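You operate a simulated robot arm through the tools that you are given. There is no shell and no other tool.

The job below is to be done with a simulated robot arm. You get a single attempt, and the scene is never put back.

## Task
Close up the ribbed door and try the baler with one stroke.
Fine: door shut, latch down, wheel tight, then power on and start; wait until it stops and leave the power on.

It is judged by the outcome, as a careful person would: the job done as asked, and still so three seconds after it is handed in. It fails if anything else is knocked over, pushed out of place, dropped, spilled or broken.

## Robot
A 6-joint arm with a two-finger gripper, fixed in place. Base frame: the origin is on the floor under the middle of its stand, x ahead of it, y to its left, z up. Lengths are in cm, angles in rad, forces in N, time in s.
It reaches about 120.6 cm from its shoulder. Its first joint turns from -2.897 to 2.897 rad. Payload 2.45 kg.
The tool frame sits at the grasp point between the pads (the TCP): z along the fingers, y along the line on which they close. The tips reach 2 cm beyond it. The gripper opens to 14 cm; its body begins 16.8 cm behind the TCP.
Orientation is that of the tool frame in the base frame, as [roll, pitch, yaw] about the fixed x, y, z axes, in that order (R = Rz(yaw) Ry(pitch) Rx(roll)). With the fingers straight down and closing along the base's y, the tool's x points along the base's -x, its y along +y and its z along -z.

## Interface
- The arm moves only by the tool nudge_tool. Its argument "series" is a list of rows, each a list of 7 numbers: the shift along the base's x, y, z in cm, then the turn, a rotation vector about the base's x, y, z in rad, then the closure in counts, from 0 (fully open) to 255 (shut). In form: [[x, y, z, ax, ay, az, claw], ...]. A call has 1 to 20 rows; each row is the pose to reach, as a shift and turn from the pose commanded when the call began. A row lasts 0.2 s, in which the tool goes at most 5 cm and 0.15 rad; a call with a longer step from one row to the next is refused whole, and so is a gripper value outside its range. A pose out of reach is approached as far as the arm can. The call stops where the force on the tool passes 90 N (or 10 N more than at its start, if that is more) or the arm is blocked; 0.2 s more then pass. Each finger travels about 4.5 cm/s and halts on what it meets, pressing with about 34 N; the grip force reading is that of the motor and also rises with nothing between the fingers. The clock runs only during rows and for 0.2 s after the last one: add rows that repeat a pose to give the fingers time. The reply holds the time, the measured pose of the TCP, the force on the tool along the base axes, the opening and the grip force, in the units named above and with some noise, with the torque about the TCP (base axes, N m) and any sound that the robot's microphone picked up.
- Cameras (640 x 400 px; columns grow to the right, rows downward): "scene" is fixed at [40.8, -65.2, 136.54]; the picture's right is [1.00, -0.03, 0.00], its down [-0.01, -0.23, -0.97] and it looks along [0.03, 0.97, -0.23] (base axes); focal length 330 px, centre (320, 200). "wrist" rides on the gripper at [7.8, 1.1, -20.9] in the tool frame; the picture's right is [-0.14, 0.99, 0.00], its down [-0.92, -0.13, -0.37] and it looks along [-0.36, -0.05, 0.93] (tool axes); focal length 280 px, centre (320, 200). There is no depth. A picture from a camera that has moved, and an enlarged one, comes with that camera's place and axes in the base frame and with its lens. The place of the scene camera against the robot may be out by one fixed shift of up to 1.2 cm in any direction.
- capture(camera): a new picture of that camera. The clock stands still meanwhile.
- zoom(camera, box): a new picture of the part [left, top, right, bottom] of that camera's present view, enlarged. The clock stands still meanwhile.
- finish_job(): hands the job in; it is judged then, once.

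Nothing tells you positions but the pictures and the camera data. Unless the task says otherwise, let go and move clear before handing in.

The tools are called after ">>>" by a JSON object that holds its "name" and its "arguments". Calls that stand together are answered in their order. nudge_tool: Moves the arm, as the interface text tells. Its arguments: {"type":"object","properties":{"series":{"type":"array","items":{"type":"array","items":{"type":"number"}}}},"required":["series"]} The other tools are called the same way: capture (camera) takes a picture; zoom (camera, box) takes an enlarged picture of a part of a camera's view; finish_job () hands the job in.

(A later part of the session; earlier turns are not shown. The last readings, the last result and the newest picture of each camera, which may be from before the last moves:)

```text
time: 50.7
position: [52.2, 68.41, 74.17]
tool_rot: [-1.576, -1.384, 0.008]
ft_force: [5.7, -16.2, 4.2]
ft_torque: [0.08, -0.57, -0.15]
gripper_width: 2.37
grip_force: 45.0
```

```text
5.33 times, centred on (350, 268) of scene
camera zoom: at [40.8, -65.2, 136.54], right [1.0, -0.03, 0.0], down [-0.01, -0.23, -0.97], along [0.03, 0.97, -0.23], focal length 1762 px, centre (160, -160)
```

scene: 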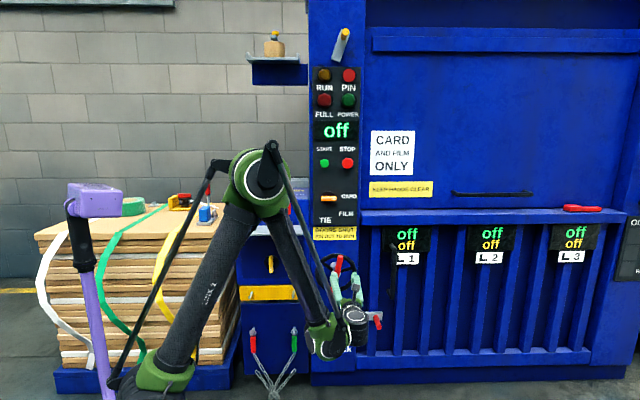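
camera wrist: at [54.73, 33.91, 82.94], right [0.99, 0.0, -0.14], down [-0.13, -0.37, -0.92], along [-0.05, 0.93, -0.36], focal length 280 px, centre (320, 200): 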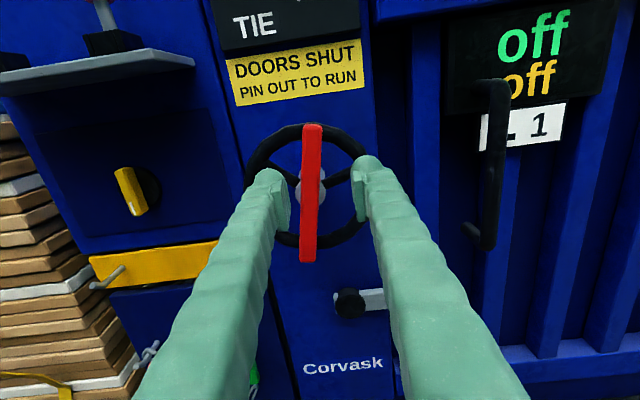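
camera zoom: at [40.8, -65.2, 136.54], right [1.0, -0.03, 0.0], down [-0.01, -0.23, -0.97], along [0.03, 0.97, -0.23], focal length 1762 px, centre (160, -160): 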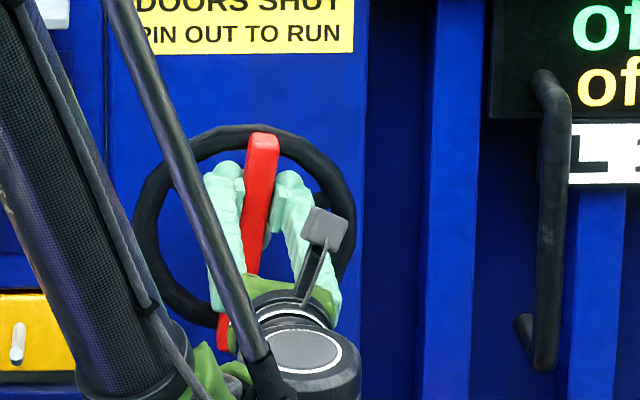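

The bar is gripped. I'll turn it clockwise a little about the wheel's centre and watch the forces.

>>> {"name": "nudge_tool", "arguments": {"series": [[0.413, 0, -0.098, 0, 0.1, 0, 255], [0.814, 0, -0.238, 0, 0.2, 0, 255], [1.199, 0, -0.417, 0, 0.3, 0, 255], [1.565, 0, -0.634, 0, 0.4, 0, 255], [1.565, 0, -0.634, 0, 0.4, 0, 255]]}}

>>> {"name": "capture", "arguments": {"camera": "wrist"}}

>>> {"name": "zoom", "arguments": {"camera": "scene", "box": [290, 230, 410, 305]}}

```text
time: 51.9
position: [53.8, 68.27, 73.52]
tool_rot: [-1.572, -0.983, 0.001]
ft_force: [16.7, 27.4, 19.7]
ft_torque: [0.34, -0.49, -0.18]
gripper_width: 2.34
grip_force: 45.1
```

```text
taken
camera wrist: at [59.06, 47.31, 79.35], right [0.75, 0.0, -0.66], down [-0.62, -0.37, -0.7], along [-0.24, 0.93, -0.28], focal length 280 px, centre (320, 200)
```

wrist: 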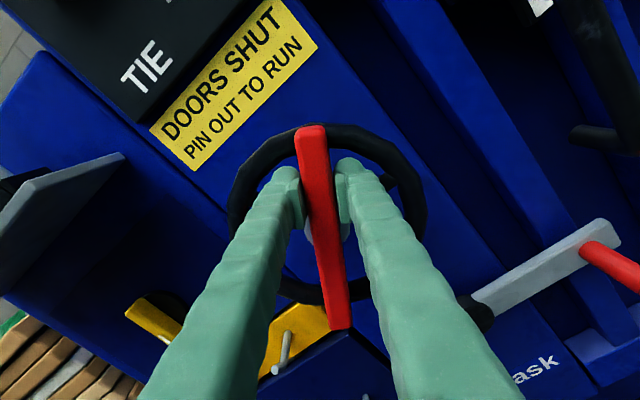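

```text
5.33 times, centred on (350, 268) of scene
camera zoom: at [40.8, -65.2, 136.54], right [1.0, -0.03, 0.0], down [-0.01, -0.23, -0.97], along [0.03, 0.97, -0.23], focal length 1762 px, centre (160, -160)
```

zoom: 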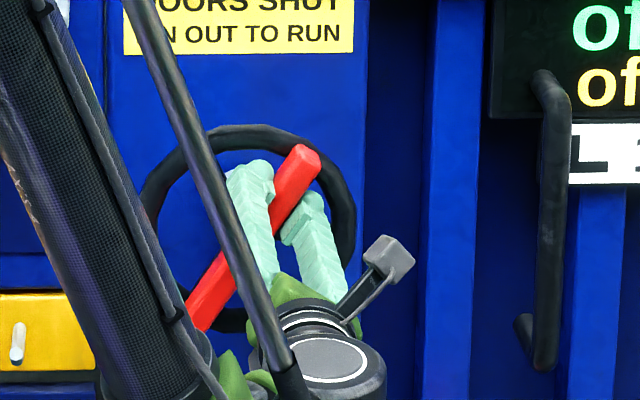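

The wheel turns clockwise with the bar. The side forces are small and mostly along the bar, so I'll let the path give a little and continue.

>>> {"name": "nudge_tool", "arguments": {"series": [[0.44, 0.15, -0.16, 0, 0.1, 0, 255], [0.8, 0.3, -0.42, 0, 0.2, 0, 255], [1.1, 0.3, -0.72, 0, 0.3, 0, 255], [1.36, 0.3, -1.06, 0, 0.4, 0, 255], [1.58, 0.3, -1.42, 0, 0.5, 0, 255], [1.76, 0.3, -1.8, 0, 0.6, 0, 255], [1.76, 0.3, -1.8, 0, 0.6, 0, 255]]}}

>>> {"name": "zoom", "arguments": {"camera": "scene", "box": [290, 230, 410, 305]}}

```text
time: 53.0
position: [55.03, 68.29, 72.44]
tool_rot: [-1.574, -0.596, 0.003]
ft_force: [-4.8, -59.9, -12.6]
ft_torque: [-0.08, -0.36, 0.04]
gripper_width: 2.34
grip_force: 45.3
stopped in row 5: the force on the tool passed its limit at 93 N (the readings are from after the stop); the commanded pose is now the measured one
```

```text
5.33 times, centred on (350, 268) of scene
camera zoom: at [40.8, -65.2, 136.54], right [1.0, -0.03, 0.0], down [-0.01, -0.23, -0.97], along [0.03, 0.97, -0.23], focal length 1762 px, centre (160, -160)
```

zoom: 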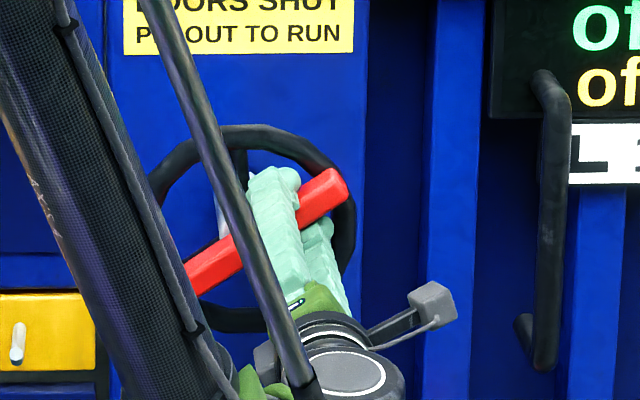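

The wheel is not drawing inward, so my small forward shift just pressed on it. I'll take that back and keep turning.

>>> {"name": "nudge_tool", "arguments": {"series": [[0, -0.25, 0, 0, 0, 0, 255], [0.22, -0.25, -0.37, 0, 0.1, 0, 255], [0.41, -0.25, -0.77, 0, 0.2, 0, 255], [0.56, -0.25, -1.175, 0, 0.3, 0, 255], [0.665, -0.25, -1.6, 0, 0.4, 0, 255], [0.73, -0.25, -2.03, 0, 0.5, 0, 255], [0.75, -0.25, -2.465, 0, 0.6, 0, 255], [0.75, -0.25, -2.465, 0, 0.6, 0, 255]]}}

>>> {"name": "zoom", "arguments": {"camera": "scene", "box": [290, 230, 410, 305]}}

>>> {"name": "capture", "arguments": {"camera": "wrist"}}

```text
time: 54.8
position: [55.56, 68.05, 70.25]
tool_rot: [-1.512, -0.09, -0.015]
ft_force: [18.9, -82.3, 14.8]
ft_torque: [-1.73, 0.51, -0.96]
gripper_width: 2.31
grip_force: 44.9
out of reach, approached as far as the arm can: row 7, 8
stopped in row 8: the force on the tool passed its limit at 92 N (the readings are from after the stop); the commanded pose is now the measured one
```

```text
5.33 times, centred on (350, 268) of scene
camera zoom: at [40.8, -65.2, 136.54], right [1.0, -0.03, 0.0], down [-0.01, -0.23, -0.97], along [0.03, 0.97, -0.23], focal length 1762 px, centre (160, -160)
```

zoom: 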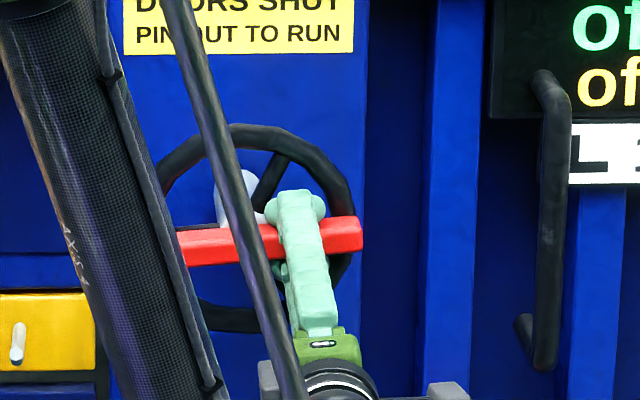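

```text
taken
camera wrist: at [63.37, 47.23, 68.6], right [-0.05, 0.06, -1.0], down [-0.93, -0.36, 0.02], along [-0.36, 0.93, 0.07], focal length 280 px, centre (320, 200)
```

wrist: 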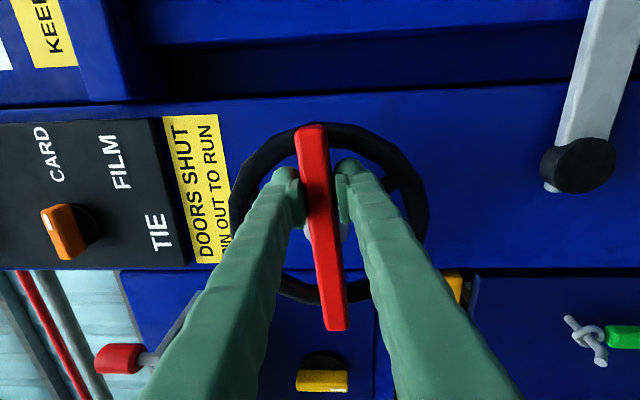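

The bar is now about level (turned ~75°) and the wrist roll seems to be at its end. I'll let go, back off, unwind the roll by half a turn and take the bar's other end.

>>> {"name": "nudge_tool", "arguments": {"series": [[0, -0.2, 0, 0, 0, 0, 200], [0, -0.2, 0, 0, 0, 0, 180], [0, -0.2, 0, 0, 0, 0, 180], [0, -3, 0, 0, 0, 0, 180], [0, -6, 0, 0, -0.05, 0, 180], [-1, -8, 0, 0, -0.19, 0, 180], [-2, -8, 0, 0, -0.33, 0, 180], [-3, -8, 0, 0, -0.47, 0, 180], [-4, -8, 0, 0, -0.61, 0, 180], [-5, -8, 0, 0, -0.75, 0, 180], [-6, -8, 0, 0, -0.89, 0, 180], [-7, -8, 0, 0, -1.03, 0, 180], [-8, -8, 0, 0, -1.17, 0, 180], [-8.5, -8, 0, 0, -1.31, 0, 180], [-8.5, -8, 0, 0, -1.45, 0, 180]]}}

>>> {"name": "capture", "arguments": {"camera": "wrist"}}

>>> {"name": "zoom", "arguments": {"camera": "scene", "box": [290, 230, 410, 305]}}

```text
time: 58.0
position: [47.27, 60.83, 70.6]
tool_rot: [-1.375, -1.546, -0.141]
ft_force: [0.4, -0.5, -0.4]
ft_torque: [0.0, 0.03, 0.02]
gripper_width: 4.11
grip_force: 0.0
out of reach, approached as far as the arm can: row 11, 12, 13, 14, 15
```

```text
taken
camera wrist: at [49.65, 39.96, 78.18], right [0.99, 0.05, -0.16], down [-0.13, -0.37, -0.92], along [-0.11, 0.93, -0.36], focal length 280 px, centre (320, 200)
```

wrist: 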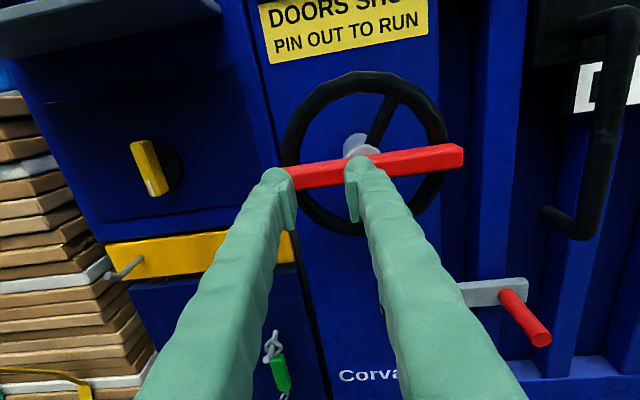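

```text
5.33 times, centred on (350, 268) of scene
camera zoom: at [40.8, -65.2, 136.54], right [1.0, -0.03, 0.0], down [-0.01, -0.23, -0.97], along [0.03, 0.97, -0.23], focal length 1762 px, centre (160, -160)
```

zoom: 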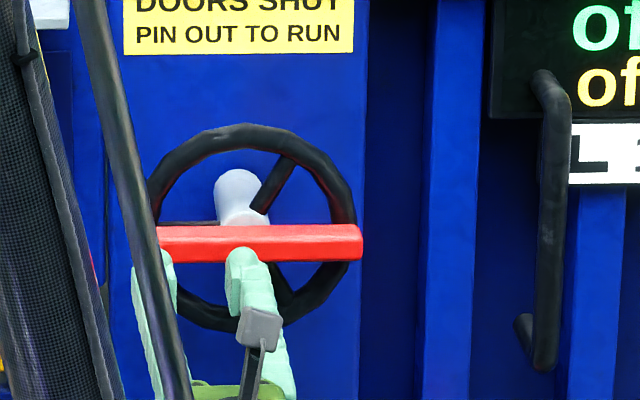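

The wheel's bar is now level. Level fingers are at the wrist's limit here, so I'll use a different tactic: tip the fingers down 15°, shut them, and push the bar's right end down from above, just in front of the rim.

>>> {"name": "nudge_tool", "arguments": {"series": [[0.5, -2, 1, -0.04, 0, -0.01, 220], [2.5, -3, 3, -0.08, -0.01, -0.02, 255], [5, -3, 5, -0.13, -0.01, -0.03, 255], [8, -3, 6, -0.18, -0.02, -0.04, 255], [11, -3, 6.5, -0.22, -0.024, -0.055, 255], [11.7, -3, 6.5, -0.262, -0.024, -0.055, 255], [11.7, -3, 6.5, -0.262, -0.024, -0.055, 255]]}}

>>> {"name": "capture", "arguments": {"camera": "wrist"}}

```text
time: 59.6
position: [58.95, 57.74, 77.01]
tool_rot: [-3.099, -1.316, 1.525]
ft_force: [0.7, 0.3, 0.1]
ft_torque: [0.0, -0.02, 0.0]
gripper_width: 0.0
grip_force: 29.3
```

```text
taken
camera wrist: at [60.13, 39.53, 89.81], right [0.99, -0.04, -0.14], down [-0.14, -0.59, -0.8], along [-0.05, 0.81, -0.59], focal length 280 px, centre (320, 200)
```

wrist: 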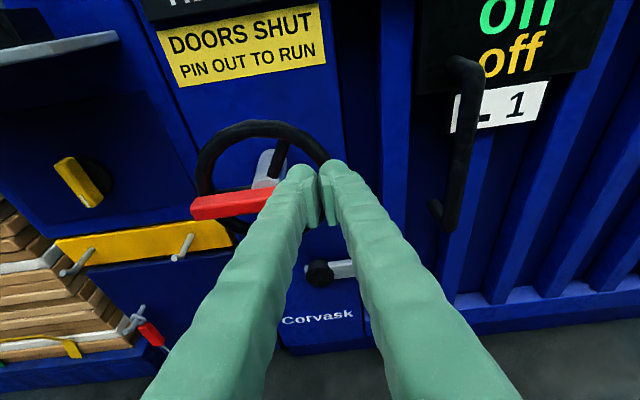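

>>> {"name": "nudge_tool", "arguments": {"series": [[0, 2.5, -0.3, 0, 0, 0, 255], [-0.2, 5, -0.6, 0, 0, 0, 255], [-0.4, 7.5, -0.9, 0, 0, 0, 255], [-0.5, 9.6, -1.2, 0, 0, 0, 255], [-0.5, 9.6, -1.2, 0, 0, 0, 255]]}}

>>> {"name": "zoom", "arguments": {"camera": "wrist", "box": [180, 100, 440, 300]}}

>>> {"name": "zoom", "arguments": {"camera": "scene", "box": [290, 230, 410, 305]}}

```text
time: 60.8
position: [58.36, 67.4, 75.9]
tool_rot: [-3.103, -1.315, 1.525]
ft_force: [-0.2, 0.5, 0.0]
ft_torque: [-0.02, 0.0, 0.04]
gripper_width: 0.02
grip_force: 29.7
```

```text
2.00 times, centred on (310, 200) of wrist
camera zoom: at [59.48, 49.23, 88.64], right [0.99, -0.04, -0.14], down [-0.14, -0.59, -0.8], along [-0.05, 0.81, -0.59], focal length 561 px, centre (340, 200)
```

zoom: 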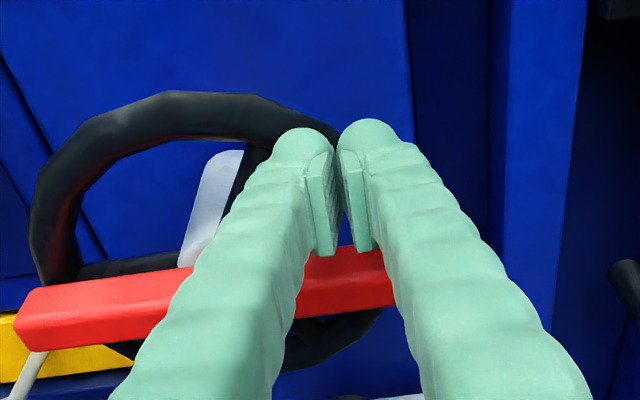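

```text
5.33 times, centred on (350, 268) of scene
camera zoom: at [40.8, -65.2, 136.54], right [1.0, -0.03, 0.0], down [-0.01, -0.23, -0.97], along [0.03, 0.97, -0.23], focal length 1762 px, centre (160, -160)
```

zoom: 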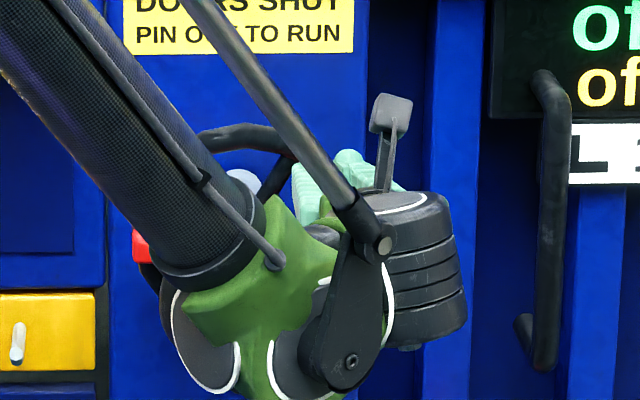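

The shut fingers are over the bar's right end, just ahead of the rim. I'll push it down along its circle in small steps.

>>> {"name": "nudge_tool", "arguments": {"series": [[0, 0, -1.2, 0, 0, 0, 255], [0, 0, -2.4, 0, 0, 0, 255], [0.04, 0, -3.4, 0, 0, 0, 255], [0.2, 0, -4, 0, 0, 0, 255], [0.37, 0, -4.64, 0, 0, 0, 255], [0.45, 0, -5.3, 0, 0, 0, 255], [0.48, 0, -5.91, 0, 0, 0, 255], [0.45, 0, -6.55, 0, 0, 0, 255], [0.37, 0, -7.18, 0, 0, 0, 255]]}}

>>> {"name": "zoom", "arguments": {"camera": "wrist", "box": [180, 100, 440, 300]}}

```text
time: 62.8
position: [58.9, 67.34, 68.78]
tool_rot: [-3.102, -1.315, 1.525]
ft_force: [1.7, 1.3, 5.6]
ft_torque: [0.07, 0.08, -0.06]
gripper_width: 0.02
grip_force: 28.9
```

```text
2.00 times, centred on (310, 200) of wrist
camera zoom: at [59.93, 49.1, 81.4], right [0.99, -0.04, -0.14], down [-0.14, -0.59, -0.8], along [-0.05, 0.81, -0.59], focal length 561 px, centre (340, 200)
```

zoom: 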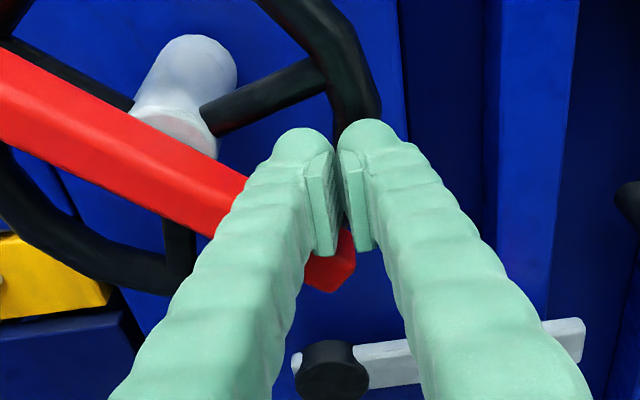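

>>> {"name": "nudge_tool", "arguments": {"series": [[-0.15, 0, -0.63, 0, 0, 0, 255], [-0.34, 0, -1.24, 0, 0, 0, 255], [-0.58, 0, -1.83, 0, 0, 0, 255], [-0.88, 0, -2.4, 0, 0, 0, 255], [-1.23, 0, -2.94, 0, 0, 0, 255], [-1.61, 0, -3.44, 0, 0, 0, 255], [-2.05, 0, -3.92, 0, 0, 0, 255], [-2.53, 0, -4.35, 0, 0, 0, 255], [-3.03, 0, -4.74, 0, 0, 0, 255]]}}

>>> {"name": "zoom", "arguments": {"camera": "wrist", "box": [180, 100, 440, 300]}}

>>> {"name": "capture", "arguments": {"camera": "scene"}}

```text
time: 64.8
position: [55.71, 67.33, 64.06]
tool_rot: [-3.1, -1.315, 1.524]
ft_force: [3.5, 0.9, 2.0]
ft_torque: [-0.02, 0.03, 0.04]
gripper_width: 0.01
grip_force: 29.6
```

```text
2.00 times, centred on (310, 200) of wrist
camera zoom: at [56.8, 49.13, 76.64], right [0.99, -0.04, -0.14], down [-0.14, -0.59, -0.8], along [-0.05, 0.81, -0.59], focal length 561 px, centre (340, 200)
```

zoom: 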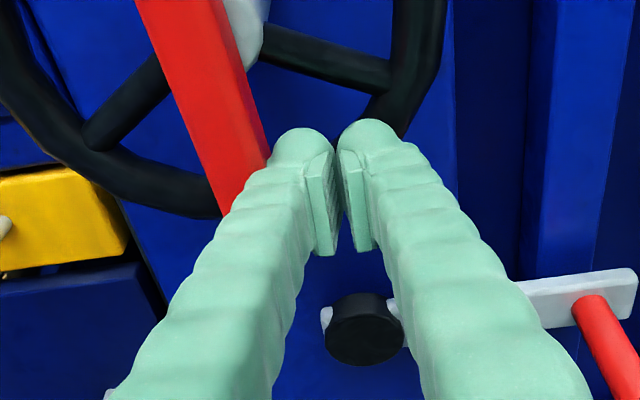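

```text
taken
```

scene: 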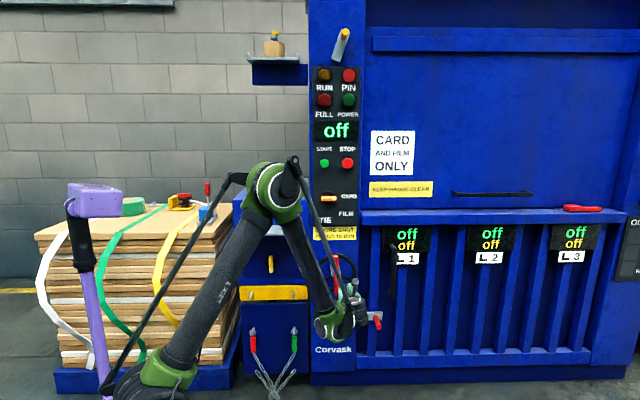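

The wheel has turned about half a turn and still runs free. I'll bring the fingers round to the left of the bar's upper end for another half turn.

>>> {"name": "nudge_tool", "arguments": {"series": [[0.3, -2, 0.3, 0, 0, 0, 255], [0.3, -5.5, 1, 0, 0, 0, 255], [-1.5, -6.5, 4.5, 0, 0, 0, 255], [-4, -6.5, 8, 0, 0, 0, 255], [-7, -6.5, 10.5, 0, 0, 0, 255], [-9.6, -6.5, 11.2, 0, 0, 0, 255], [-9.8, -4, 11.2, 0, 0, 0, 255], [-9.8, -4, 11.2, 0, 0, 0, 255]]}}

>>> {"name": "capture", "arguments": {"camera": "wrist"}}

```text
time: 66.6
position: [46.07, 63.17, 75.21]
tool_rot: [-3.1, -1.316, 1.524]
ft_force: [0.5, -0.4, 0.3]
ft_torque: [-0.02, -0.01, 0.0]
gripper_width: 0.0
grip_force: 29.9
```

```text
taken
camera wrist: at [47.08, 44.99, 87.91], right [0.99, -0.04, -0.14], down [-0.14, -0.59, -0.8], along [-0.05, 0.81, -0.59], focal length 280 px, centre (320, 200)
```

wrist: 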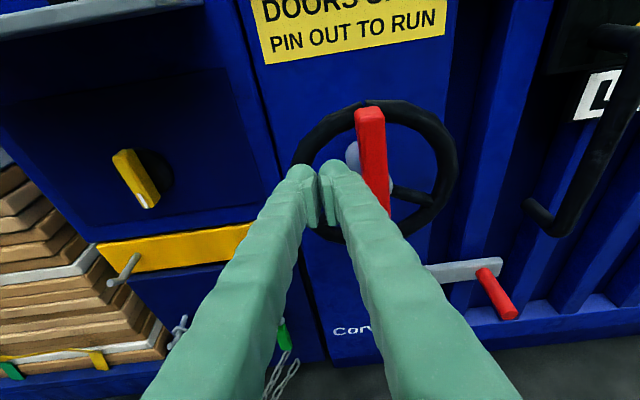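

>>> {"name": "nudge_tool", "arguments": {"series": [[0, 2, 0, 0, 0, 0, 255], [0, 4, 0, 0, 0, 0, 255], [0.5, 4, -0.1, 0, 0, 0, 255], [1.47, 4, 0.68, 0, 0, 0, 255], [2.55, 4, 1.3, 0, 0, 0, 255], [3.73, 4, 1.72, 0, 0, 0, 255], [4.95, 4, 1.94, 0, 0, 0, 255], [6.2, 4, 1.93, 0, 0, 0, 255], [7.43, 4, 1.71, 0, 0, 0, 255], [8.6, 4, 1.28, 0, 0, 0, 255], [9.68, 4, 0.65, 0, 0, 0, 255], [10.63, 4, -0.16, 0, 0, 0, 255], [11.43, 4, -1.12, 0, 0, 0, 255], [12.05, 4, -2.2, 0, 0, 0, 255]]}}

>>> {"name": "capture", "arguments": {"camera": "wrist"}}

```text
time: 69.6
position: [57.85, 67.34, 73.49]
tool_rot: [-3.097, -1.321, 1.519]
ft_force: [-9.8, 1.4, 52.6]
ft_torque: [0.42, 0.05, -0.04]
gripper_width: 0.6
grip_force: 29.4
```

```text
taken
camera wrist: at [58.96, 48.93, 86.03], right [0.99, -0.04, -0.14], down [-0.14, -0.58, -0.8], along [-0.05, 0.81, -0.58], focal length 280 px, centre (320, 200)
```

wrist: 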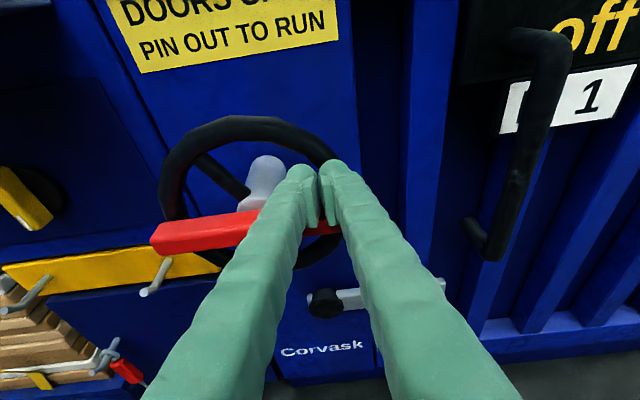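

Resistance has risen to about 53 N with the bar nearly level, so the wheel is tightening. I'll press on to find the firm stop.

>>> {"name": "nudge_tool", "arguments": {"series": [[0.1, 0, -0.4, 0, 0, 0, 255], [0.2, 0, -0.8, 0, 0, 0, 255], [0.3, 0, -1.2, 0, 0, 0, 255], [0.4, 0, -1.6, 0, 0, 0, 255], [0.5, 0, -2, 0, 0, 0, 255]]}}

>>> {"name": "capture", "arguments": {"camera": "wrist"}}

```text
time: 70.0
position: [57.86, 67.22, 73.51]
tool_rot: [-3.081, -1.328, 1.504]
ft_force: [-12.9, -7.5, 46.3]
ft_torque: [0.14, 0.09, 0.14]
gripper_width: 0.61
grip_force: 29.5
stopped in row 1: the force on the tool passed its limit at 100 N (the readings are from after the stop); the commanded pose is now the measured one
```

```text
taken
camera wrist: at [59.04, 48.88, 85.92], right [0.99, -0.04, -0.15], down [-0.14, -0.58, -0.8], along [-0.05, 0.81, -0.58], focal length 280 px, centre (320, 200)
```

wrist: 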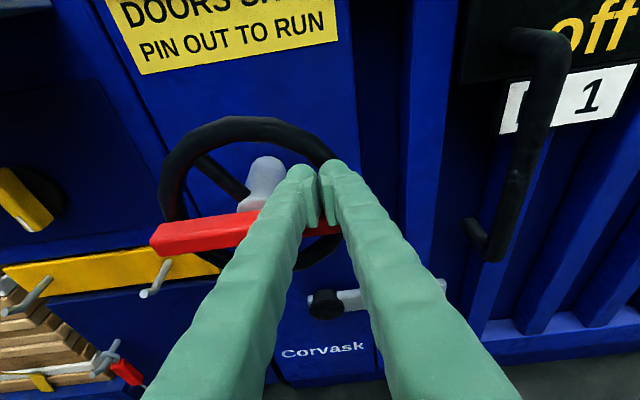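

The wheel stops dead at 100 N without moving further, so it's tight after roughly three-quarters of a turn in all. I'll back away and look over the whole scene before dealing with the pin.

>>> {"name": "nudge_tool", "arguments": {"series": [[0, 0, 0.8, 0, 0, 0, 255], [0, -3, 1.2, 0, 0, 0, 255], [-1, -7, 2, 0, 0, 0, 255], [-3, -11, 4, 0, 0, 0, 200], [-5, -15, 7, 0, 0, 0, 100], [-7, -18, 10, 0, 0, 0, 0], [-9, -20, 14, 0, 0, 0, 0], [-11, -22, 18, 0, 0, 0, 0], [-13, -24, 22, 0, 0, 0, 0], [-15, -26, 26, 0, 0, 0, 0], [-17, -28, 30, 0, 0, 0, 0], [-19, -28, 34, 0, 0, 0, 0], [-19, -28, 34, 0, 0, 0, 0]]}}

>>> {"name": "capture", "arguments": {"camera": "scene"}}

>>> {"name": "capture", "arguments": {"camera": "wrist"}}

>>> {"name": "zoom", "arguments": {"camera": "scene", "box": [300, 240, 400, 340]}}

```text
refused: row 5 steps farther than a row can; nothing moved
```

```text
taken
```

scene: 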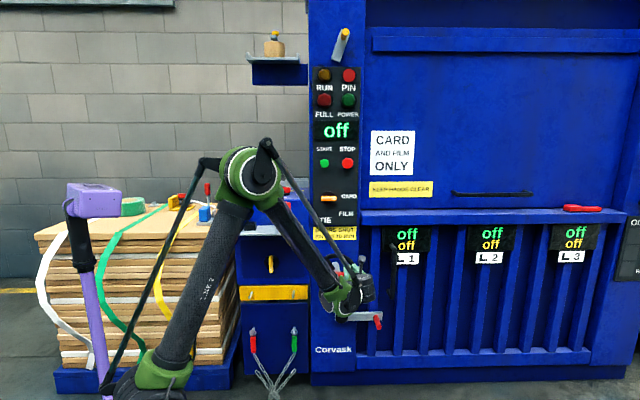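

```text
taken
camera wrist: at [59.04, 48.88, 85.92], right [0.99, -0.04, -0.15], down [-0.14, -0.58, -0.8], along [-0.05, 0.81, -0.58], focal length 280 px, centre (320, 200)
```

wrist: 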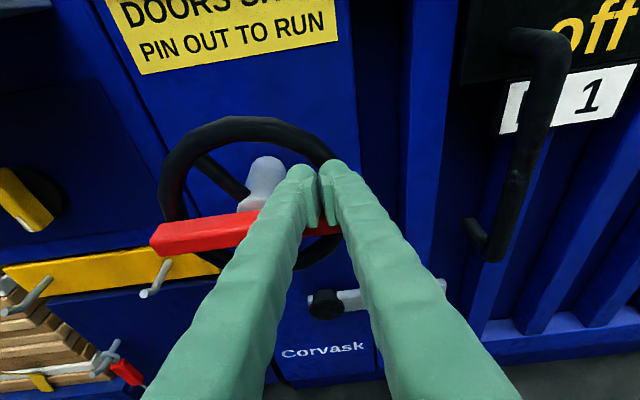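

```text
4.00 times, centred on (350, 290) of scene
camera zoom: at [40.8, -65.2, 136.54], right [1.0, -0.03, 0.0], down [-0.01, -0.23, -0.97], along [0.03, 0.97, -0.23], focal length 1322 px, centre (200, -160)
```

zoom: 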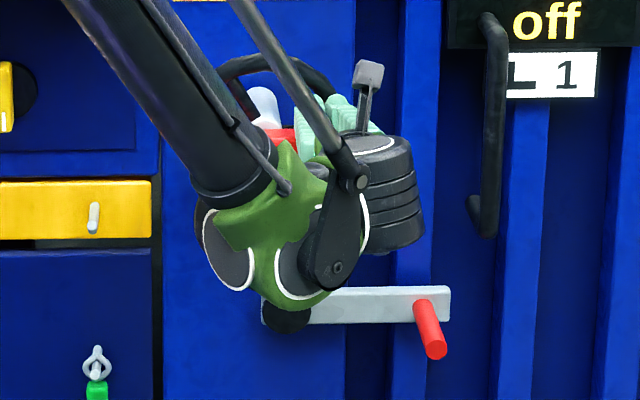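

One step was too long again. I'll redo the retreat with shorter steps, rising toward the front of the power box.

>>> {"name": "nudge_tool", "arguments": {"series": [[0, 0, 0.8, 0, 0, 0, 255], [0, -3, 1.2, 0, 0, 0, 255], [-0.5, -6.5, 2, 0, 0, 0, 255], [-1.5, -9.5, 4, 0, 0, 0, 200], [-3, -12, 7, 0, 0, 0, 100], [-5, -14, 10, 0, 0, 0, 60], [-7, -16, 13.5, 0, 0, 0, 0], [-9, -17, 17.5, 0, 0, 0, 0], [-11, -18, 21.5, 0, 0, 0, 0], [-13, -19, 25.5, 0, 0, 0, 0], [-15, -20, 29.5, 0, 0, 0, 0], [-17, -21, 33.5, 0, 0, 0, 0], [-19, -22, 37.5, 0, 0, 0, 0], [-21, -22, 41.5, 0, 0, 0, 0], [-22, -22, 44, 0, 0, 0, 0], [-22, -22, 44, 0, 0, 0, 0]]}}

>>> {"name": "capture", "arguments": {"camera": "scene"}}

>>> {"name": "zoom", "arguments": {"camera": "scene", "box": [300, 240, 400, 340]}}

>>> {"name": "capture", "arguments": {"camera": "wrist"}}

```text
time: 73.4
position: [35.97, 45.07, 116.69]
tool_rot: [-3.085, -1.323, 1.508]
ft_force: [0.1, -0.4, 0.0]
ft_torque: [0.0, 0.04, 0.03]
gripper_width: 14.0
grip_force: 0.2
```

```text
taken
```

scene: 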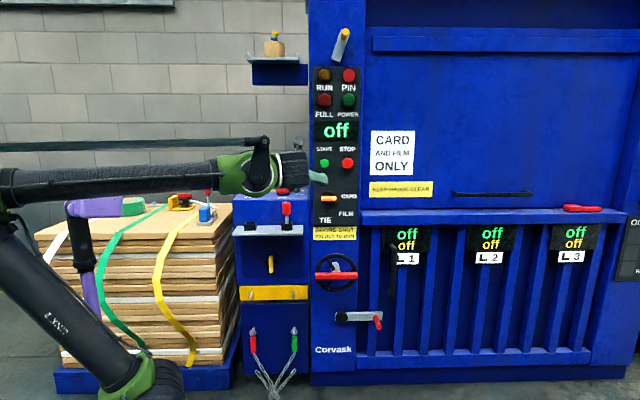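

```text
4.00 times, centred on (350, 290) of scene
camera zoom: at [40.8, -65.2, 136.54], right [1.0, -0.03, 0.0], down [-0.01, -0.23, -0.97], along [0.03, 0.97, -0.23], focal length 1322 px, centre (200, -160)
```

zoom: 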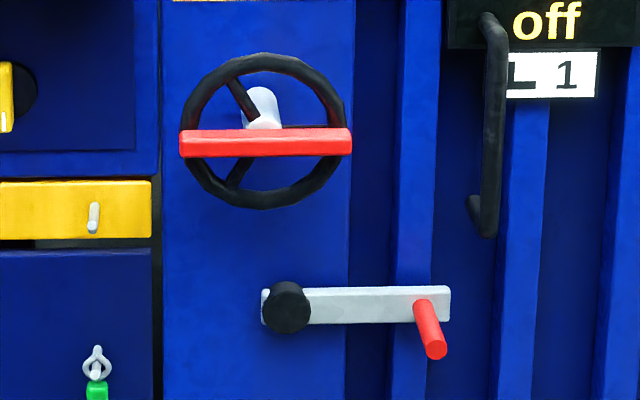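

```text
taken
camera wrist: at [37.12, 26.7, 129.48], right [0.99, -0.04, -0.15], down [-0.14, -0.58, -0.8], along [-0.05, 0.81, -0.58], focal length 280 px, centre (320, 200)
```

wrist: 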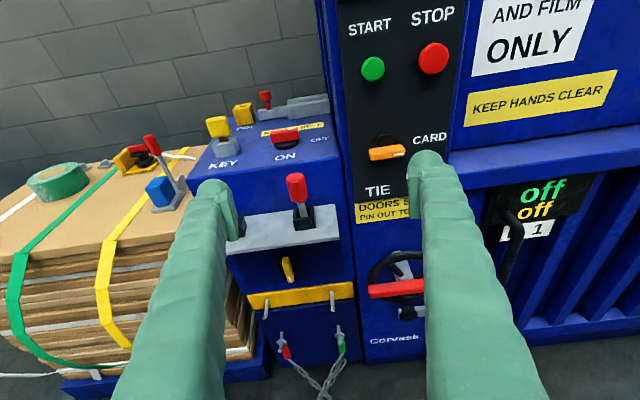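

Door, latch and wheel all look right. Now the pin: I'll fix its position from this view before reaching for it.

>>> {"name": "zoom", "arguments": {"camera": "wrist", "box": [180, 80, 360, 260]}}

>>> {"name": "zoom", "arguments": {"camera": "scene", "box": [230, 180, 330, 250]}}

```text
2.22 times, centred on (270, 170) of wrist
camera zoom: at [37.12, 26.7, 129.48], right [0.99, -0.04, -0.15], down [-0.14, -0.58, -0.8], along [-0.05, 0.81, -0.58], focal length 623 px, centre (431, 267)
```

zoom: 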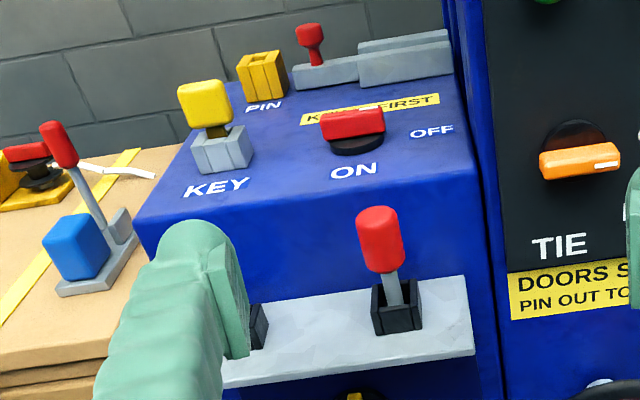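

```text
5.71 times, centred on (280, 215) of scene
camera zoom: at [40.8, -65.2, 136.54], right [1.0, -0.03, 0.0], down [-0.01, -0.23, -0.97], along [0.03, 0.97, -0.23], focal length 1888 px, centre (549, 114)
```

zoom: 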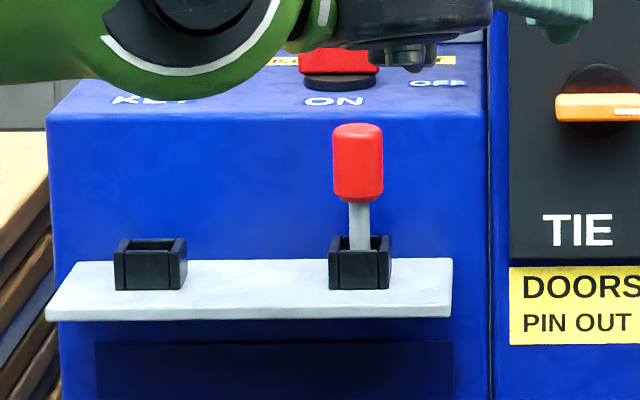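

Before touching the pin I want to understand what the PIN lamp refers to, so I'll look closer at the lever with the yellow knob above the panel and at the yellow PIN socket.

>>> {"name": "zoom", "arguments": {"camera": "scene", "box": [300, 10, 380, 70]}}

>>> {"name": "zoom", "arguments": {"camera": "scene", "box": [230, 20, 330, 100]}}

>>> {"name": "zoom", "arguments": {"camera": "scene", "box": [590, 190, 640, 290]}}

>>> {"name": "zoom", "arguments": {"camera": "scene", "box": [360, 0, 640, 200]}}

```text
6.67 times, centred on (340, 40) of scene
camera zoom: at [40.8, -65.2, 136.54], right [1.0, -0.03, 0.0], down [-0.01, -0.23, -0.97], along [0.03, 0.97, -0.23], focal length 2203 px, centre (187, 1267)
```

zoom: 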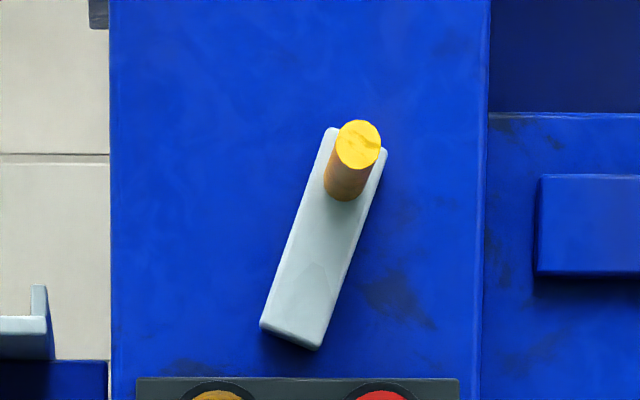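

```text
5.00 times, centred on (280, 60) of scene
camera zoom: at [40.8, -65.2, 136.54], right [1.0, -0.03, 0.0], down [-0.01, -0.23, -0.97], along [0.03, 0.97, -0.23], focal length 1652 px, centre (520, 900)
```

zoom: 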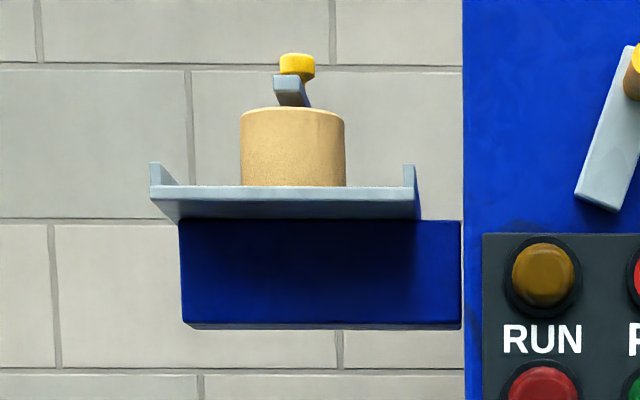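

```text
4.00 times, centred on (615, 240) of scene
camera zoom: at [40.8, -65.2, 136.54], right [1.0, -0.03, 0.0], down [-0.01, -0.23, -0.97], along [0.03, 0.97, -0.23], focal length 1322 px, centre (-860, 40)
```

zoom: 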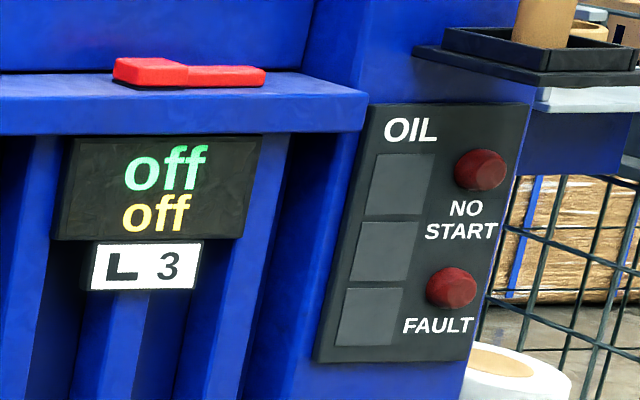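

```text
2.00 times, centred on (500, 100) of scene
camera zoom: at [40.8, -65.2, 136.54], right [1.0, -0.03, 0.0], down [-0.01, -0.23, -0.97], along [0.03, 0.97, -0.23], focal length 661 px, centre (-40, 400)
```

zoom: 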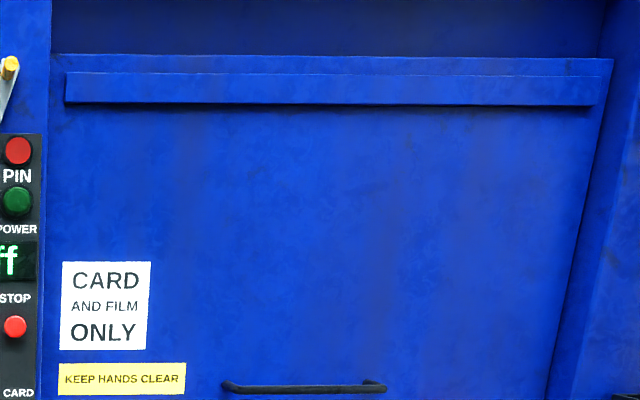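

The lamp above is the only hint, so a safe test is to lift the red pin and see whether the PIN lamp goes out. I'll turn the fingers straight down above the shelf.

>>> {"name": "nudge_tool", "arguments": {"series": [[-0.6, 1.7, 0.7, -0.132, 0, 0, 0], [-1.2, 3.4, 1.4, -0.265, 0, 0, 0], [-1.8, 5.1, 2.1, -0.397, 0, 0, 0], [-2.4, 6.8, 2.8, -0.529, 0, 0, 0], [-3, 8.5, 3.5, -0.66, 0, 0, 0], [-3.6, 10.2, 4.2, -0.79, 0, 0, 0], [-4.2, 11.9, 4.9, -0.92, 0, 0, 0], [-4.8, 13.6, 5.4, -1.055, 0, 0, 0], [-5.4, 15.3, 5.8, -1.19, 0, 0, 0], [-6, 17, 6, -1.323, 0, 0, 0], [-6, 17, 6, -1.323, 0, 0, 0]]}}

>>> {"name": "capture", "arguments": {"camera": "wrist"}}

>>> {"name": "capture", "arguments": {"camera": "scene"}}

```text
time: 75.8
position: [30.17, 62.38, 123.09]
tool_rot: [3.139, 0.002, 1.553]
ft_force: [0.9, 0.3, -0.2]
ft_torque: [0.05, -0.02, -0.02]
gripper_width: 14.0
grip_force: 0.1
```

```text
taken
camera wrist: at [31.19, 70.21, 143.9], right [0.99, -0.15, 0.0], down [-0.14, -0.92, 0.37], along [-0.05, -0.37, -0.93], focal length 280 px, centre (320, 200)
```

wrist: 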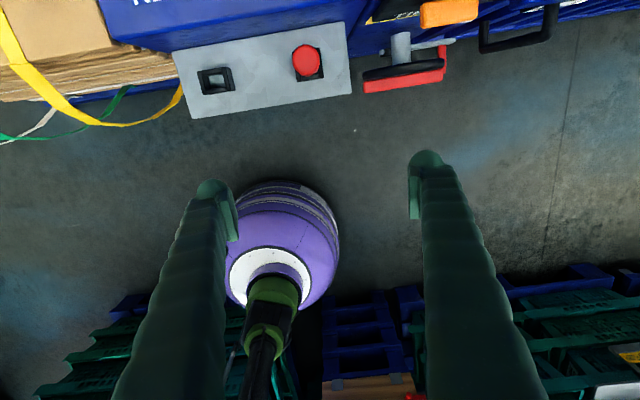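

```text
taken
```

scene: 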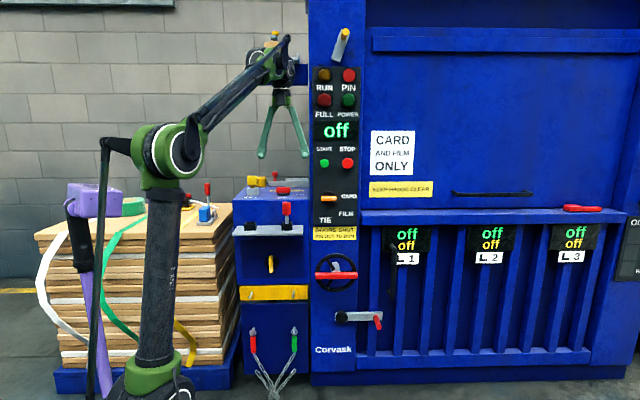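

A tray with a bottle overhangs the shelf at about z=161, so a straight-down gripper would crowd it. I'll use a 45° tilt instead and line up on the pin handle at (29.9, 74.2, ~100).

>>> {"name": "nudge_tool", "arguments": {"series": [[0, -1, -1, 0.131, 0, 0, 128], [-0.1, -1, -3, 0.262, 0, 0, 128], [-0.2, 0, -6, 0.393, 0, 0, 128], [-0.2, 1, -9, 0.524, 0, 0, 128], [-0.3, 2, -12, 0.654, 0, 0, 128], [-0.3, 3, -14, 0.785, 0, 0, 128], [-0.3, 3.4, -14.6, 0.785, 0, 0, 128], [-0.3, 3.4, -14.6, 0.785, 0, 0, 128]]}}

>>> {"name": "capture", "arguments": {"camera": "wrist"}}

>>> {"name": "capture", "arguments": {"camera": "scene"}}

```text
time: 77.6
position: [29.69, 65.71, 108.62]
tool_rot: [-3.132, -0.787, 1.55]
ft_force: [0.9, -0.1, -0.3]
ft_torque: [0.02, 0.04, 0.0]
gripper_width: 6.95
grip_force: 0.1
```

```text
taken
camera wrist: at [31.0, 56.47, 128.74], right [0.99, -0.11, -0.11], down [-0.14, -0.91, -0.39], along [-0.05, 0.4, -0.92], focal length 280 px, centre (320, 200)
```

wrist: 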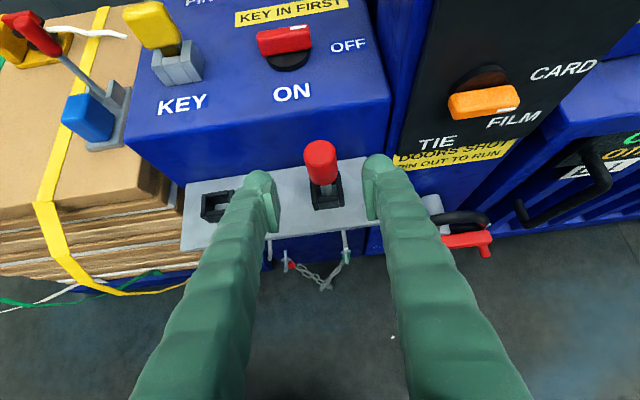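

```text
taken
```

scene: 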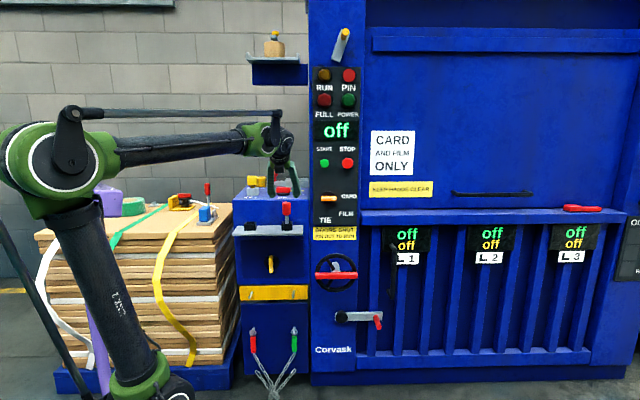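

The pin handle lies centred between the fingers. I'll advance along the finger direction to surround it.

>>> {"name": "nudge_tool", "arguments": {"series": [[0.1, 2, -2, 0, 0, 0, 128], [0.2, 4, -4, 0, 0, 0, 128], [0.2, 6, -6, 0, 0, 0, 128], [0.3, 7.5, -7.5, 0, 0, 0, 128], [0.3, 7.5, -7.5, 0, 0, 0, 128]]}}

>>> {"name": "capture", "arguments": {"camera": "wrist"}}

>>> {"name": "zoom", "arguments": {"camera": "scene", "box": [230, 160, 330, 250]}}

```text
time: 78.8
position: [30.07, 73.22, 100.93]
tool_rot: [-3.129, -0.785, 1.549]
ft_force: [-0.2, 0.2, -0.4]
ft_torque: [-0.02, -0.01, -0.02]
gripper_width: 6.96
grip_force: 0.0
```

```text
taken
camera wrist: at [31.19, 63.97, 121.21], right [0.99, -0.11, -0.11], down [-0.14, -0.91, -0.39], along [-0.05, 0.4, -0.92], focal length 280 px, centre (320, 200)
```

wrist: 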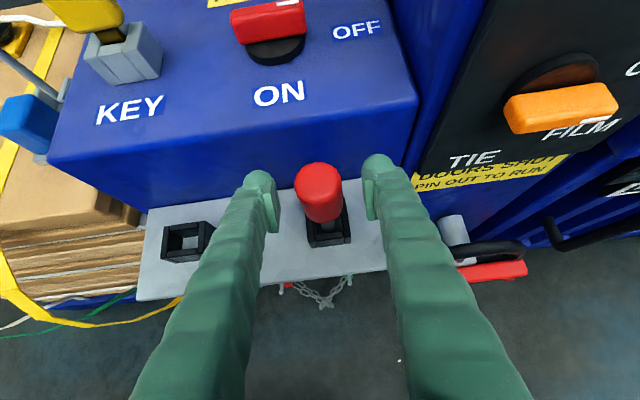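

```text
4.44 times, centred on (280, 205) of scene
camera zoom: at [40.8, -65.2, 136.54], right [1.0, -0.03, 0.0], down [-0.01, -0.23, -0.97], along [0.03, 0.97, -0.23], focal length 1469 px, centre (498, 178)
```

zoom: 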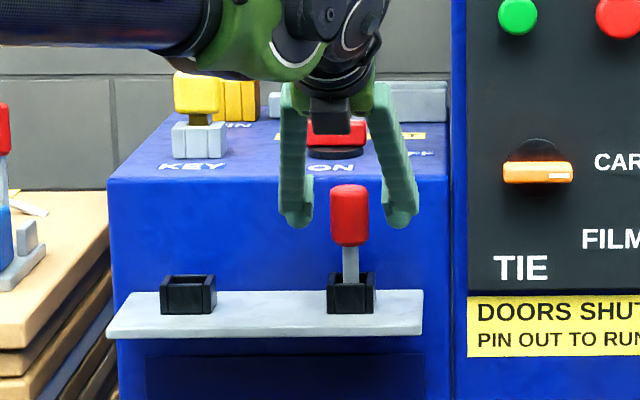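

>>> {"name": "nudge_tool", "arguments": {"series": [[0, 0.5, -0.5, 0, 0, 0, 128], [0, 0.5, -0.5, 0, 0, 0, 180], [0, 0.5, -0.5, 0, 0, 0, 255], [0, 0.5, -0.5, 0, 0, 0, 255], [0, 0.5, -0.5, 0, 0, 0, 255]]}}

>>> {"name": "capture", "arguments": {"camera": "wrist"}}

>>> {"name": "zoom", "arguments": {"camera": "scene", "box": [230, 160, 330, 250]}}

```text
time: 80.0
position: [30.08, 73.72, 100.44]
tool_rot: [-3.13, -0.785, 1.549]
ft_force: [0.3, -0.2, -1.3]
ft_torque: [0.01, 0.0, 0.0]
gripper_width: 3.61
grip_force: 33.6
```

```text
taken
camera wrist: at [31.17, 64.51, 120.65], right [0.99, -0.11, -0.11], down [-0.14, -0.91, -0.39], along [-0.05, 0.4, -0.92], focal length 280 px, centre (320, 200)
```

wrist: 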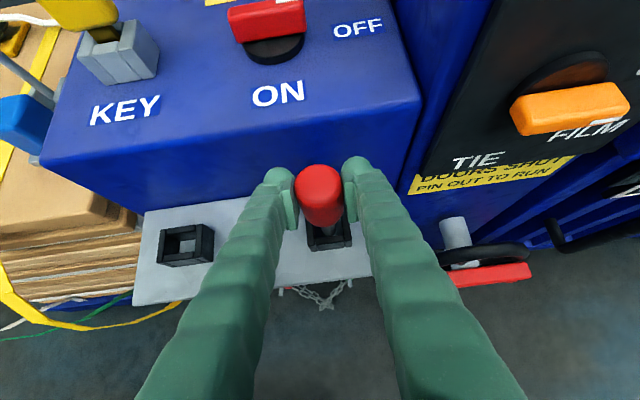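

```text
4.44 times, centred on (280, 205) of scene
camera zoom: at [40.8, -65.2, 136.54], right [1.0, -0.03, 0.0], down [-0.01, -0.23, -0.97], along [0.03, 0.97, -0.23], focal length 1469 px, centre (498, 178)
```

zoom: 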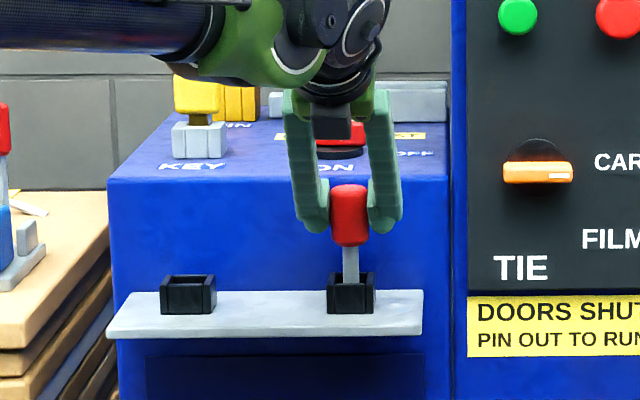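

The handle is held (3.6 cm). I'll lift the pin straight up a few centimetres and check the PIN lamp.

>>> {"name": "nudge_tool", "arguments": {"series": [[0, 0, 0.8, 0, 0, 0, 255], [0, 0, 1.6, 0, 0, 0, 255], [0, 0, 2.4, 0, 0, 0, 255], [0, 0, 3.2, 0, 0, 0, 255], [0, 0, 4, 0, 0, 0, 255]]}}

>>> {"name": "zoom", "arguments": {"camera": "scene", "box": [300, 50, 380, 110]}}

>>> {"name": "zoom", "arguments": {"camera": "scene", "box": [230, 160, 330, 250]}}

```text
time: 81.2
position: [30.21, 73.83, 104.51]
tool_rot: [-3.128, -0.786, 1.551]
ft_force: [-0.2, 0.5, -0.8]
ft_torque: [-0.01, 0.01, 0.03]
gripper_width: 3.61
grip_force: 33.8
```

```text
6.67 times, centred on (340, 80) of scene
camera zoom: at [40.8, -65.2, 136.54], right [1.0, -0.03, 0.0], down [-0.01, -0.23, -0.97], along [0.03, 0.97, -0.23], focal length 2203 px, centre (187, 1000)
```

zoom: 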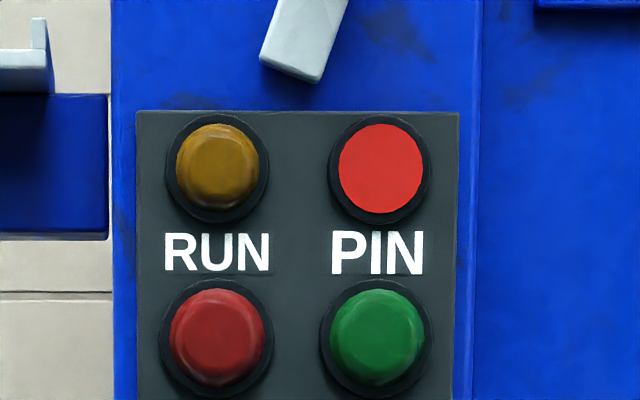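

```text
4.44 times, centred on (280, 205) of scene
camera zoom: at [40.8, -65.2, 136.54], right [1.0, -0.03, 0.0], down [-0.01, -0.23, -0.97], along [0.03, 0.97, -0.23], focal length 1469 px, centre (498, 178)
```

zoom: 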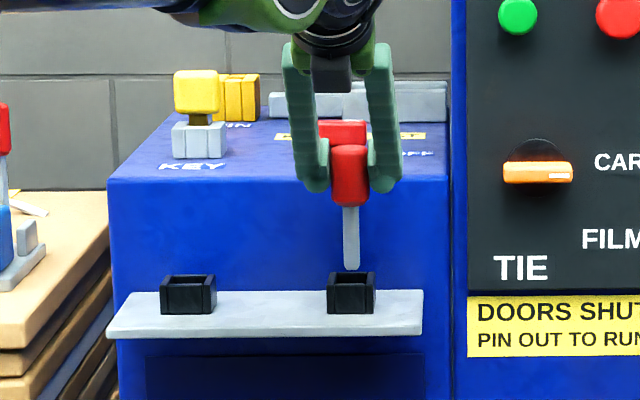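

The pin is fully out yet the PIN lamp stays lit, so that right-hand socket isn't what the lamp senses. Still holding the pin, I'll back up to see the box top and its yellow PIN socket properly.

>>> {"name": "nudge_tool", "arguments": {"series": [[0, 0, 2, 0, 0, 0, 255], [-1, -2, 5, 0, 0, 0, 255], [-2, -5, 8, 0, 0, 0, 255], [-3, -8, 10, 0, 0, 0, 255], [-4, -10, 13, 0, 0, 0, 255], [-5, -10, 16, 0, 0, 0, 255], [-5, -10, 16, 0, 0, 0, 255]]}}

>>> {"name": "capture", "arguments": {"camera": "wrist"}}

>>> {"name": "zoom", "arguments": {"camera": "wrist", "box": [200, 0, 400, 125]}}

>>> {"name": "zoom", "arguments": {"camera": "scene", "box": [300, 50, 380, 110]}}

```text
time: 82.8
position: [25.21, 63.79, 120.59]
tool_rot: [-3.128, -0.783, 1.549]
ft_force: [1.1, -0.4, -1.2]
ft_torque: [0.02, -0.02, -0.01]
gripper_width: 3.62
grip_force: 34.7
```

```text
taken
camera wrist: at [26.37, 54.45, 140.82], right [0.99, -0.11, -0.11], down [-0.14, -0.91, -0.39], along [-0.05, 0.4, -0.92], focal length 280 px, centre (320, 200)
```

wrist: 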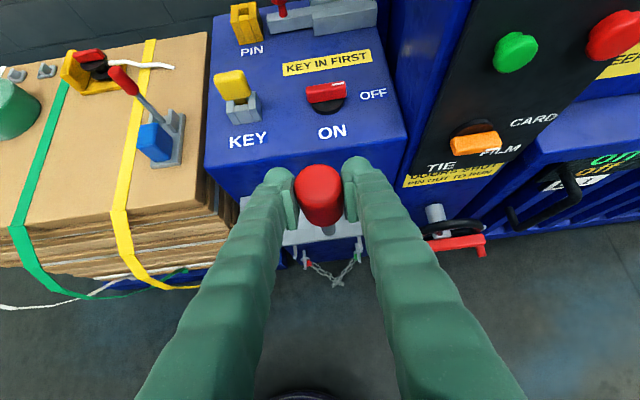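

```text
3.20 times, centred on (300, 62) of wrist
camera zoom: at [26.37, 54.45, 140.82], right [0.99, -0.11, -0.11], down [-0.14, -0.91, -0.39], along [-0.05, 0.4, -0.92], focal length 897 px, centre (384, 640)
```

zoom: 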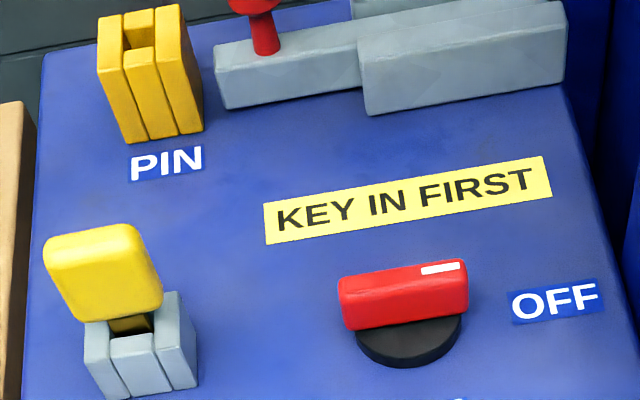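

```text
6.67 times, centred on (340, 80) of scene
camera zoom: at [40.8, -65.2, 136.54], right [1.0, -0.03, 0.0], down [-0.01, -0.23, -0.97], along [0.03, 0.97, -0.23], focal length 2203 px, centre (187, 1000)
```

zoom: 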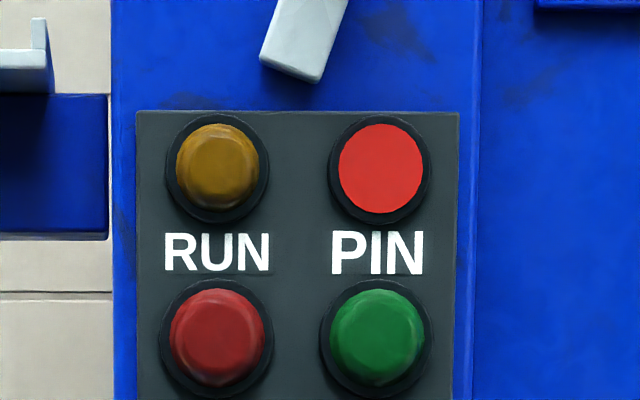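

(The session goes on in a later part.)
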